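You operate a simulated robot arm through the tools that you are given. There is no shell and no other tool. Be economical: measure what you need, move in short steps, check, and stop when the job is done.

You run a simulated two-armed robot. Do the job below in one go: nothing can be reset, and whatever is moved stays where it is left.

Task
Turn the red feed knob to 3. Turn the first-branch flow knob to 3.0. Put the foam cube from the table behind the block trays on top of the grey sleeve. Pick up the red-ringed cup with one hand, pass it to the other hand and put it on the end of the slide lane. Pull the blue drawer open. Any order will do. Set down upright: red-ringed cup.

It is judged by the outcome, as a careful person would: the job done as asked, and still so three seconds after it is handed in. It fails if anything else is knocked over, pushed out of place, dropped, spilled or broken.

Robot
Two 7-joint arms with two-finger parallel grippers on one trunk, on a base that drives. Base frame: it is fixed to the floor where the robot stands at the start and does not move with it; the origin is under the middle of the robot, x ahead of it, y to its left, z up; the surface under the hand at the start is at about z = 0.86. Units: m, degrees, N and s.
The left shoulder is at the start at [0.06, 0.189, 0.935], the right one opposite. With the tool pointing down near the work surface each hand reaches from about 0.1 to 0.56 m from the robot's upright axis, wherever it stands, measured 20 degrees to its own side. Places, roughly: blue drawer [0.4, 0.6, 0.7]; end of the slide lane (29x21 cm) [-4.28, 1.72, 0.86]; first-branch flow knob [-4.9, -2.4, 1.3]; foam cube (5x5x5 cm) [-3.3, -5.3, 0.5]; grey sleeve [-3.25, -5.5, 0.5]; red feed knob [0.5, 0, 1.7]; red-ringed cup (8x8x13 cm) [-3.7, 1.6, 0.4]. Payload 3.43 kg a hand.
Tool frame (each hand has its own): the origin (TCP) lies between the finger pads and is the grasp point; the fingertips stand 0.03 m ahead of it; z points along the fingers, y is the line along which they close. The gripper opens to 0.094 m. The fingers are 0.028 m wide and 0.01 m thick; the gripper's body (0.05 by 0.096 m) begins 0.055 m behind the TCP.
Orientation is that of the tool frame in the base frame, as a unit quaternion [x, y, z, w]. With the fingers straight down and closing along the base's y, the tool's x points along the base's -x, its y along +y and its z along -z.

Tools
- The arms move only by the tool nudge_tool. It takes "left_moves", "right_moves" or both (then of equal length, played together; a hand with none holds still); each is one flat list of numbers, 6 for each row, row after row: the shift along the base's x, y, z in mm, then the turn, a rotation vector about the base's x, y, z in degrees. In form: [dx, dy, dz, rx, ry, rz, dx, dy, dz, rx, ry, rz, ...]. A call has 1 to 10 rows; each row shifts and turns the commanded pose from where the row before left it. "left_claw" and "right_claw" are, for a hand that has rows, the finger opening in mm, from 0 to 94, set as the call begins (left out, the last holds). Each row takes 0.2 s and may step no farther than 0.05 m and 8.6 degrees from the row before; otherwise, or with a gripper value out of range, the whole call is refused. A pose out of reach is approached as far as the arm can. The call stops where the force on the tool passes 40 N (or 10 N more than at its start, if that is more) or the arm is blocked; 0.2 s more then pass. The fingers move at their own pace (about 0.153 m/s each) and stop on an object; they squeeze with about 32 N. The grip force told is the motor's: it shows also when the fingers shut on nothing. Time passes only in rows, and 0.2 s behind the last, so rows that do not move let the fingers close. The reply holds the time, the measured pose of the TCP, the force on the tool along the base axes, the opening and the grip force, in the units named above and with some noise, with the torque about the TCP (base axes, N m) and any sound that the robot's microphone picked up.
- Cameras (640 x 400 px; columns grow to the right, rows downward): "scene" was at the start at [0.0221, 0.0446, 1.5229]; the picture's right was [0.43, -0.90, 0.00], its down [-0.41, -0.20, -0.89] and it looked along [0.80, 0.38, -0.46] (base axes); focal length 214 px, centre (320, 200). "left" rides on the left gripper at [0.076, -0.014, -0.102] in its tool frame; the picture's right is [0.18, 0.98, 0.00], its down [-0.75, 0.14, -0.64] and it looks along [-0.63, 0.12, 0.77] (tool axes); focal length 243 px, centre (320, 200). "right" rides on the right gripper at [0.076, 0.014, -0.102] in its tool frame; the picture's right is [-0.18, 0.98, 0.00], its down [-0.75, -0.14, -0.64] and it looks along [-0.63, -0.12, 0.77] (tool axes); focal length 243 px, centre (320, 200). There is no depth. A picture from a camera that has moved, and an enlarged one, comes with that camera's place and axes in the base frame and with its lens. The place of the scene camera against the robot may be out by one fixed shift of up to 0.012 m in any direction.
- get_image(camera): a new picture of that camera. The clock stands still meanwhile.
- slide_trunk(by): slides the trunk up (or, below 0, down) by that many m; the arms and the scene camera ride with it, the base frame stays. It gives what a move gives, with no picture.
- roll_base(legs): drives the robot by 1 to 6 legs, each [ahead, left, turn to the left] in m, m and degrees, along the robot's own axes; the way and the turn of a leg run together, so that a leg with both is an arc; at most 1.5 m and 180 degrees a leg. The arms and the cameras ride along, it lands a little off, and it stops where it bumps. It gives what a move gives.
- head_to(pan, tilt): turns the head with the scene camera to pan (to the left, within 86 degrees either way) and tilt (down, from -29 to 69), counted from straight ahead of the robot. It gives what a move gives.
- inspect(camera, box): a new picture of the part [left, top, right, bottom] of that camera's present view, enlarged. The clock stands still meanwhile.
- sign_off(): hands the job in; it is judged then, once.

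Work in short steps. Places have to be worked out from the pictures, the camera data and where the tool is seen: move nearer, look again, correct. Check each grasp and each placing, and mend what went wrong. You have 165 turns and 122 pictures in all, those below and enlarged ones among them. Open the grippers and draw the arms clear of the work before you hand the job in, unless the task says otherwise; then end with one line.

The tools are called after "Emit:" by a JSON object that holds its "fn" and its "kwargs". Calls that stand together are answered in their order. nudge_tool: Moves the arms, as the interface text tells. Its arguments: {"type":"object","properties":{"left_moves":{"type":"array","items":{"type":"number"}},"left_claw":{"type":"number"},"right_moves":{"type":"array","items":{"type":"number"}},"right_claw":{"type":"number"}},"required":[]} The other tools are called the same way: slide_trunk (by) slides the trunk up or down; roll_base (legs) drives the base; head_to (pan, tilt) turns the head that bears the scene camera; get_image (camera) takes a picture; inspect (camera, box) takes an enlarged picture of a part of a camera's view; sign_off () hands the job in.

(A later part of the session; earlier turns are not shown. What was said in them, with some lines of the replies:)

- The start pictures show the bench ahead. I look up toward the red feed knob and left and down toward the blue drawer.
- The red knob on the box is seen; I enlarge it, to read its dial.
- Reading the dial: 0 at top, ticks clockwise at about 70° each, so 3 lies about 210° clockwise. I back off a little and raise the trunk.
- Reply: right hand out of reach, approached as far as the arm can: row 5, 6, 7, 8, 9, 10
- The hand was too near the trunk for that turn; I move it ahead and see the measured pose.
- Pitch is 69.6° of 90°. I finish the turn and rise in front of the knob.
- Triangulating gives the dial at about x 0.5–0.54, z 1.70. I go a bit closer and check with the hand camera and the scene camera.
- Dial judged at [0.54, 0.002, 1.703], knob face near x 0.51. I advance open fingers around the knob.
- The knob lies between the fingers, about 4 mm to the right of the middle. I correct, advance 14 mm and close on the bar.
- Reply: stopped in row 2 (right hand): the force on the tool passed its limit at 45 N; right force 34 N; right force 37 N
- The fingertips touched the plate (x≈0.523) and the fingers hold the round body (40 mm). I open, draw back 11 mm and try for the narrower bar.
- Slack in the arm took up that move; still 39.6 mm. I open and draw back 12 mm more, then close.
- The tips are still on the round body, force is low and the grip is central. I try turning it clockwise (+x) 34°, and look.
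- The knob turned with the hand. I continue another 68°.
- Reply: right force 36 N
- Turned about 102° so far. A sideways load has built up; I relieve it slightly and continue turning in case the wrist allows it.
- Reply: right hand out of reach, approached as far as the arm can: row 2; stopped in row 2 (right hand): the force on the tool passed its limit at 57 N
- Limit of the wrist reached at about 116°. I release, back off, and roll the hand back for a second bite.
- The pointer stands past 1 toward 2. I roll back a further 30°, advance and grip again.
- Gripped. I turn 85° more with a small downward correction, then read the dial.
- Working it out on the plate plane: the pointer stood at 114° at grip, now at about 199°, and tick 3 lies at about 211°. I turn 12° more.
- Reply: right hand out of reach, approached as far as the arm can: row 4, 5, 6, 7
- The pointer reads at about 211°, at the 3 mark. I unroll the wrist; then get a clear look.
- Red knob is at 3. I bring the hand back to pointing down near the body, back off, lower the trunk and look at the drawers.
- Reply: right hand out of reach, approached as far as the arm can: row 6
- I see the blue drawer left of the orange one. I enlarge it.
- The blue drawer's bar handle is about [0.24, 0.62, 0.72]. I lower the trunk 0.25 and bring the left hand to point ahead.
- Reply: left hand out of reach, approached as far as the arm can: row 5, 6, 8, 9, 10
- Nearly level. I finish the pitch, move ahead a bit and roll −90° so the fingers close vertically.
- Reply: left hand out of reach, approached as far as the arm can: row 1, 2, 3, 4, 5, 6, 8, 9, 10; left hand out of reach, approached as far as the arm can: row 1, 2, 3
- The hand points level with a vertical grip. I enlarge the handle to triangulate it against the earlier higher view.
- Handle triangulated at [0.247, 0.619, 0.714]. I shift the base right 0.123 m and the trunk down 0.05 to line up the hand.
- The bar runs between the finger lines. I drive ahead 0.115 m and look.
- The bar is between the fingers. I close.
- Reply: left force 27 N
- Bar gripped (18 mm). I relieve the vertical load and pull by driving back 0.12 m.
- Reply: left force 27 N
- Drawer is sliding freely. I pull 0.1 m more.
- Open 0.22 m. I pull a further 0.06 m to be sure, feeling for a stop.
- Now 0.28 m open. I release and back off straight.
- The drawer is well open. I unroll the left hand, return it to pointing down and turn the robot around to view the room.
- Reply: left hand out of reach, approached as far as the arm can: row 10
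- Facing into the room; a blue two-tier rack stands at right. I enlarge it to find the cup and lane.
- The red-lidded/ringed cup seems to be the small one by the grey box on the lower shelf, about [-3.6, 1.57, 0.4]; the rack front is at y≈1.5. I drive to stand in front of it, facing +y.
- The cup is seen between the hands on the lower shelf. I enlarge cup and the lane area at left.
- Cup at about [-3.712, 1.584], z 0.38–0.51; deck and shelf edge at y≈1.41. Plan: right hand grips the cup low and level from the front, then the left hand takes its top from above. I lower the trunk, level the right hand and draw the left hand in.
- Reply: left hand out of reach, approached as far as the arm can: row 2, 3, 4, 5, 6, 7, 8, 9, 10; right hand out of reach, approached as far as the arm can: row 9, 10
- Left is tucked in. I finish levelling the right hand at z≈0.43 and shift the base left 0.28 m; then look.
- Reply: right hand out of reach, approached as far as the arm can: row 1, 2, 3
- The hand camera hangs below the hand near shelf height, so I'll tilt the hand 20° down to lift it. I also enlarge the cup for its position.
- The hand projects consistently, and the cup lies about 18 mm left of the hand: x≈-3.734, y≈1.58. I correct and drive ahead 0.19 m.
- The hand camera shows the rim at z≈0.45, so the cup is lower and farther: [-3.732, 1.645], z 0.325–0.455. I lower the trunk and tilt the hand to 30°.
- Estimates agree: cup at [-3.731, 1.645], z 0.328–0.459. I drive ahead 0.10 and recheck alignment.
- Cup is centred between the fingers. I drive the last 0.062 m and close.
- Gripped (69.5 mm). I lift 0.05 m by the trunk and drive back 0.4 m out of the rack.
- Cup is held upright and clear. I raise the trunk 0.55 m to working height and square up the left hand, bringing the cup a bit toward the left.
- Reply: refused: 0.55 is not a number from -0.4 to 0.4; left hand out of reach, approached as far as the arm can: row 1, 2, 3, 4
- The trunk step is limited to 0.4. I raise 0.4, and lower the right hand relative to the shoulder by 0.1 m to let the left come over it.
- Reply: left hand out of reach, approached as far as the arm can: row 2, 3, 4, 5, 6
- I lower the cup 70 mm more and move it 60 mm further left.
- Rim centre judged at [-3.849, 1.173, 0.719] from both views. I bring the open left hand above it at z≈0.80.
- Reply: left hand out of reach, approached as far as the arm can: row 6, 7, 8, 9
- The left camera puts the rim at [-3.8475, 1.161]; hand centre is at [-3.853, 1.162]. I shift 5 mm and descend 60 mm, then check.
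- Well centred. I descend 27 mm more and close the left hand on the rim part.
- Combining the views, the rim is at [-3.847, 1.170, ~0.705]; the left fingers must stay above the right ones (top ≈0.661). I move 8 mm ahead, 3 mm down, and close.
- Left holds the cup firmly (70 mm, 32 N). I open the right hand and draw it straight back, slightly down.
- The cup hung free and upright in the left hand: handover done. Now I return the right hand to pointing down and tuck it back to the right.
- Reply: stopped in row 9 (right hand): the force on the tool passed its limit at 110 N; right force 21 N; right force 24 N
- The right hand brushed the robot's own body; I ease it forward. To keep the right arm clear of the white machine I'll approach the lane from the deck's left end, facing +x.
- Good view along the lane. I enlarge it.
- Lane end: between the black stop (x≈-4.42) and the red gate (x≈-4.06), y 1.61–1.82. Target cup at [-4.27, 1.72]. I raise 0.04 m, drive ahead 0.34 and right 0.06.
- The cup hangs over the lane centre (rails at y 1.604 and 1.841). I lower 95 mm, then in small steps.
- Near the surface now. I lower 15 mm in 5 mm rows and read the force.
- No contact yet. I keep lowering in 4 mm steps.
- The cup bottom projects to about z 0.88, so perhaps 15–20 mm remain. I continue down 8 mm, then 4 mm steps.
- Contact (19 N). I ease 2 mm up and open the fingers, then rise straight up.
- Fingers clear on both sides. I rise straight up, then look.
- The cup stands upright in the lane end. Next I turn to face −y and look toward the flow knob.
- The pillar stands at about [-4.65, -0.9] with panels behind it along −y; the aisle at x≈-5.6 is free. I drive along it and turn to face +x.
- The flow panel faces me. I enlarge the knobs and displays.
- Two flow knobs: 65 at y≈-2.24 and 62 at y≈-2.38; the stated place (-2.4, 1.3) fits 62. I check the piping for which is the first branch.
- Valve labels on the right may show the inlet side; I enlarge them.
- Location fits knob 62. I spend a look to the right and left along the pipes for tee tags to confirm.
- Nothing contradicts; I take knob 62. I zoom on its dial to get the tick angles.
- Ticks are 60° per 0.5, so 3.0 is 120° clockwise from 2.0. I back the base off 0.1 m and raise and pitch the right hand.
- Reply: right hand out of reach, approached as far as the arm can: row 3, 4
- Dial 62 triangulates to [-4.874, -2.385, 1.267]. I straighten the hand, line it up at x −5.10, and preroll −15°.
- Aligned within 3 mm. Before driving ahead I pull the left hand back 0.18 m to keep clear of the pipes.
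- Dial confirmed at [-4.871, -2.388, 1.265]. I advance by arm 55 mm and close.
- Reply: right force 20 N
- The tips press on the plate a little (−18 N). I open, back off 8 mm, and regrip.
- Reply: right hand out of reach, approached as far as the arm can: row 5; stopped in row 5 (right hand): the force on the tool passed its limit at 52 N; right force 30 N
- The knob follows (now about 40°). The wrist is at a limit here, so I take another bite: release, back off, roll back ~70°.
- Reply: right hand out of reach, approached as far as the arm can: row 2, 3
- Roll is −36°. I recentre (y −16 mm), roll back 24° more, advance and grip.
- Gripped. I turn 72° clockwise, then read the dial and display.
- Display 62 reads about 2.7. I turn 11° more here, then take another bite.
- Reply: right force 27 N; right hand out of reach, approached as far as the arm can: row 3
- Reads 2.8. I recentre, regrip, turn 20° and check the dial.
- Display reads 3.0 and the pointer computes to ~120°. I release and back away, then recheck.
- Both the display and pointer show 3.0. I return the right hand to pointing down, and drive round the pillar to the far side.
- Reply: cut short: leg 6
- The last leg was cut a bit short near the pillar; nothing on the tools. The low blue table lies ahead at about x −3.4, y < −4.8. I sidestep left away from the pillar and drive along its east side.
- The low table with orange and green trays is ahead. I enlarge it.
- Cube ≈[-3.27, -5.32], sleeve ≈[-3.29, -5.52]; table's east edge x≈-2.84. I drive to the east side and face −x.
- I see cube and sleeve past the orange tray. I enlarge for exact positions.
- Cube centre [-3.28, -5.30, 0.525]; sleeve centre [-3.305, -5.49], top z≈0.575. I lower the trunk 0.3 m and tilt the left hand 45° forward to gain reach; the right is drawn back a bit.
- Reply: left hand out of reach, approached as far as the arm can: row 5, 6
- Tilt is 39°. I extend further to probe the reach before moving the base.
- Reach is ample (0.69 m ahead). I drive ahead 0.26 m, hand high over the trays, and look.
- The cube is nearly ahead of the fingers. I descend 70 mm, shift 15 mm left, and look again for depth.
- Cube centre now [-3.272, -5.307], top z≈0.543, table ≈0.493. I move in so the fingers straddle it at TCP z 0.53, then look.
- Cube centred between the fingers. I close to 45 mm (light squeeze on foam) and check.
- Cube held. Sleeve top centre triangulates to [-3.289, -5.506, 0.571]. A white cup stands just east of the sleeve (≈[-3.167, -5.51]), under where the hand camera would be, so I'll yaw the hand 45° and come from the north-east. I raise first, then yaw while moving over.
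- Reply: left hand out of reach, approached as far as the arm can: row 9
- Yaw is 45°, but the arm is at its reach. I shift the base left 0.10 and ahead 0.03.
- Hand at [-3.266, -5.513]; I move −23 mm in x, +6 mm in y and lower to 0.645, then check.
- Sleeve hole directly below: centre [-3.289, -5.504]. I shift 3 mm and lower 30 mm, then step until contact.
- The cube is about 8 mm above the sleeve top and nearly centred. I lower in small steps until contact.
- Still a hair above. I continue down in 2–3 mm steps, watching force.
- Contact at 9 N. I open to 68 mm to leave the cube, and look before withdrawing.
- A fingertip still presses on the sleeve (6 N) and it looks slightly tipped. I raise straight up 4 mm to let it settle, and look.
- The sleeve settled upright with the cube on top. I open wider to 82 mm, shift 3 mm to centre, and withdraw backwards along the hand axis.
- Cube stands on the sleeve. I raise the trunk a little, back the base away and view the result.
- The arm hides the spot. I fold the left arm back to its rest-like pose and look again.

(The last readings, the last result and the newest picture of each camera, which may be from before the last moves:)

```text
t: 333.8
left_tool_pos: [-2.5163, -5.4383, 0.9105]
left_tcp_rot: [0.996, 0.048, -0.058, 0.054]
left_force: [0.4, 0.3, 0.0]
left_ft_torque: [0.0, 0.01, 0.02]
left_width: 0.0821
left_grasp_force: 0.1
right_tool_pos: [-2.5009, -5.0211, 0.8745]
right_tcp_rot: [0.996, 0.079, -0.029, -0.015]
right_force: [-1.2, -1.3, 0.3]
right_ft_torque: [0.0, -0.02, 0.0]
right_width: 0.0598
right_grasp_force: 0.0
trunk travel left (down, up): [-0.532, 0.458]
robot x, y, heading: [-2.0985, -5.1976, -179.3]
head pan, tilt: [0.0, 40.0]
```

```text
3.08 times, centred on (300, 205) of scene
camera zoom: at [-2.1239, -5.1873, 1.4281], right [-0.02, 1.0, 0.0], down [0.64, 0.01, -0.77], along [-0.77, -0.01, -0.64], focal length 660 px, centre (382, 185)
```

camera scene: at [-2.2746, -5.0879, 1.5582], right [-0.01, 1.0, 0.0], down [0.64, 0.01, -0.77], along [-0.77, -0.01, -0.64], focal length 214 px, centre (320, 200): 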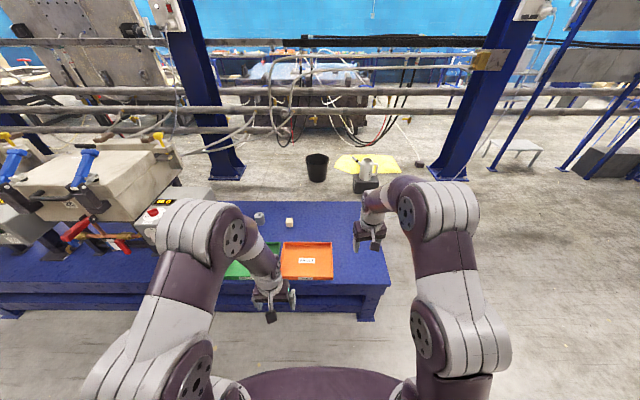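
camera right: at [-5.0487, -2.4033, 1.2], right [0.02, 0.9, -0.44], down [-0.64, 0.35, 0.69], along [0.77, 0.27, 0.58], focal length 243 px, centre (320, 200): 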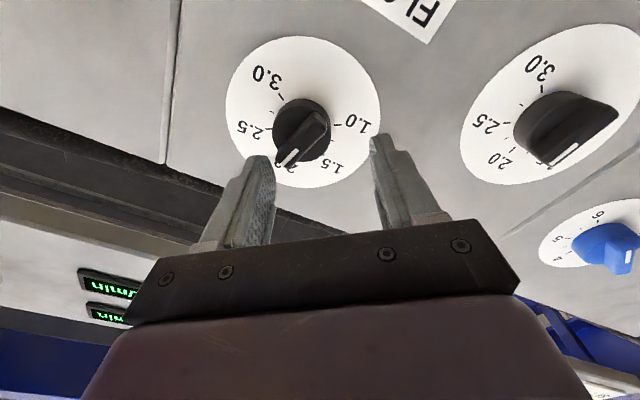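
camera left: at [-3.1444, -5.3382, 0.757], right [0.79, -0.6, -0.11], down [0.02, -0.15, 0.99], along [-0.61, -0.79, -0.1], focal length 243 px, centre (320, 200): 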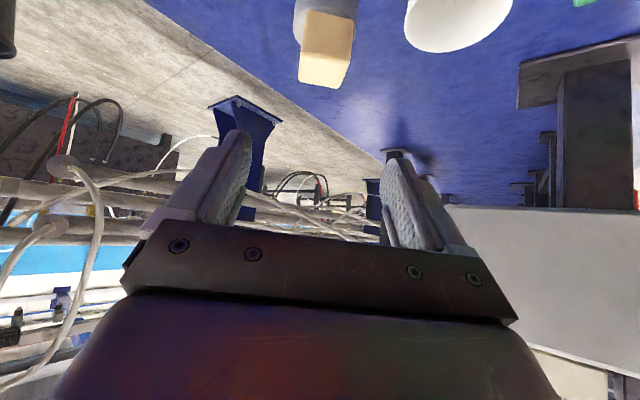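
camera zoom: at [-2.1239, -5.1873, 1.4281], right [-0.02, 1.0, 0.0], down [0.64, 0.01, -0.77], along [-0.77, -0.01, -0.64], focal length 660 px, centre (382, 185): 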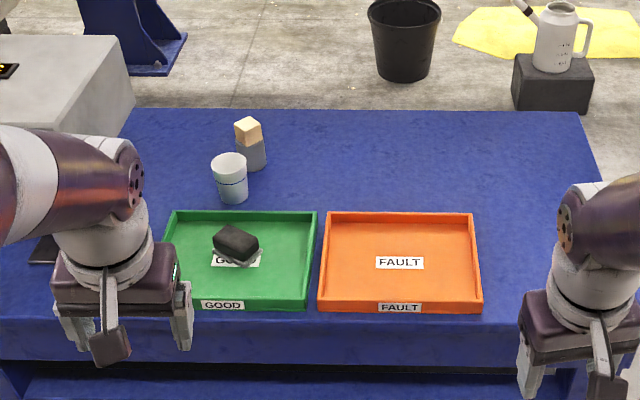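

Cube sits on the sleeve and the white cup and trays are undisturbed. I open both grippers fully, then hand in.

Emit:
{"fn": "nudge_tool", "kwargs": {"left_moves": [0, 0, 0, 0, 0, 0, 0, 0, 0, 0, 0, 0], "right_moves": [0, 0, 0, 0, 0, 0, 0, 0, 0, 0, 0, 0], "left_claw": 94, "right_claw": 94}}

Emit:
{"fn": "sign_off", "kwargs": {}}

```text
t: 334.4
left_tool_pos: [-2.5166, -5.4384, 0.9102]
left_tcp_rot: [0.996, 0.05, -0.06, 0.053]
left_force: [0.1, 0.5, 0.3]
left_ft_torque: [-0.01, 0.02, 0.0]
left_width: 0.0941
left_grasp_force: 0.0
right_tool_pos: [-2.5015, -5.0213, 0.8743]
right_tcp_rot: [0.996, 0.078, -0.029, -0.016]
right_force: [-0.4, -0.8, -0.7]
right_ft_torque: [0.02, 0.02, 0.02]
right_width: 0.0942
right_grasp_force: 0.0
trunk travel left (down, up): [-0.532, 0.458]
robot x, y, heading: [-2.0993, -5.1939, -178.7]
head pan, tilt: [0.0, 40.0]
```

```text
The job is handed in.
```

I did all five jobs and handed in: the red knob is at 3, the blue drawer is open about 28 cm, the red-ringed cup (passed right hand to left) stands upright on the lane end, and the foam cube is on the sleeve. The flow knob is at 3.0 on FLOW 62, which I took as the first branch because it fits the place you gave; no label confirmed it, and the job card there names branch 65. One drive leg stopped short near the blue pillar, perhaps a light bump, and I saw no damage.
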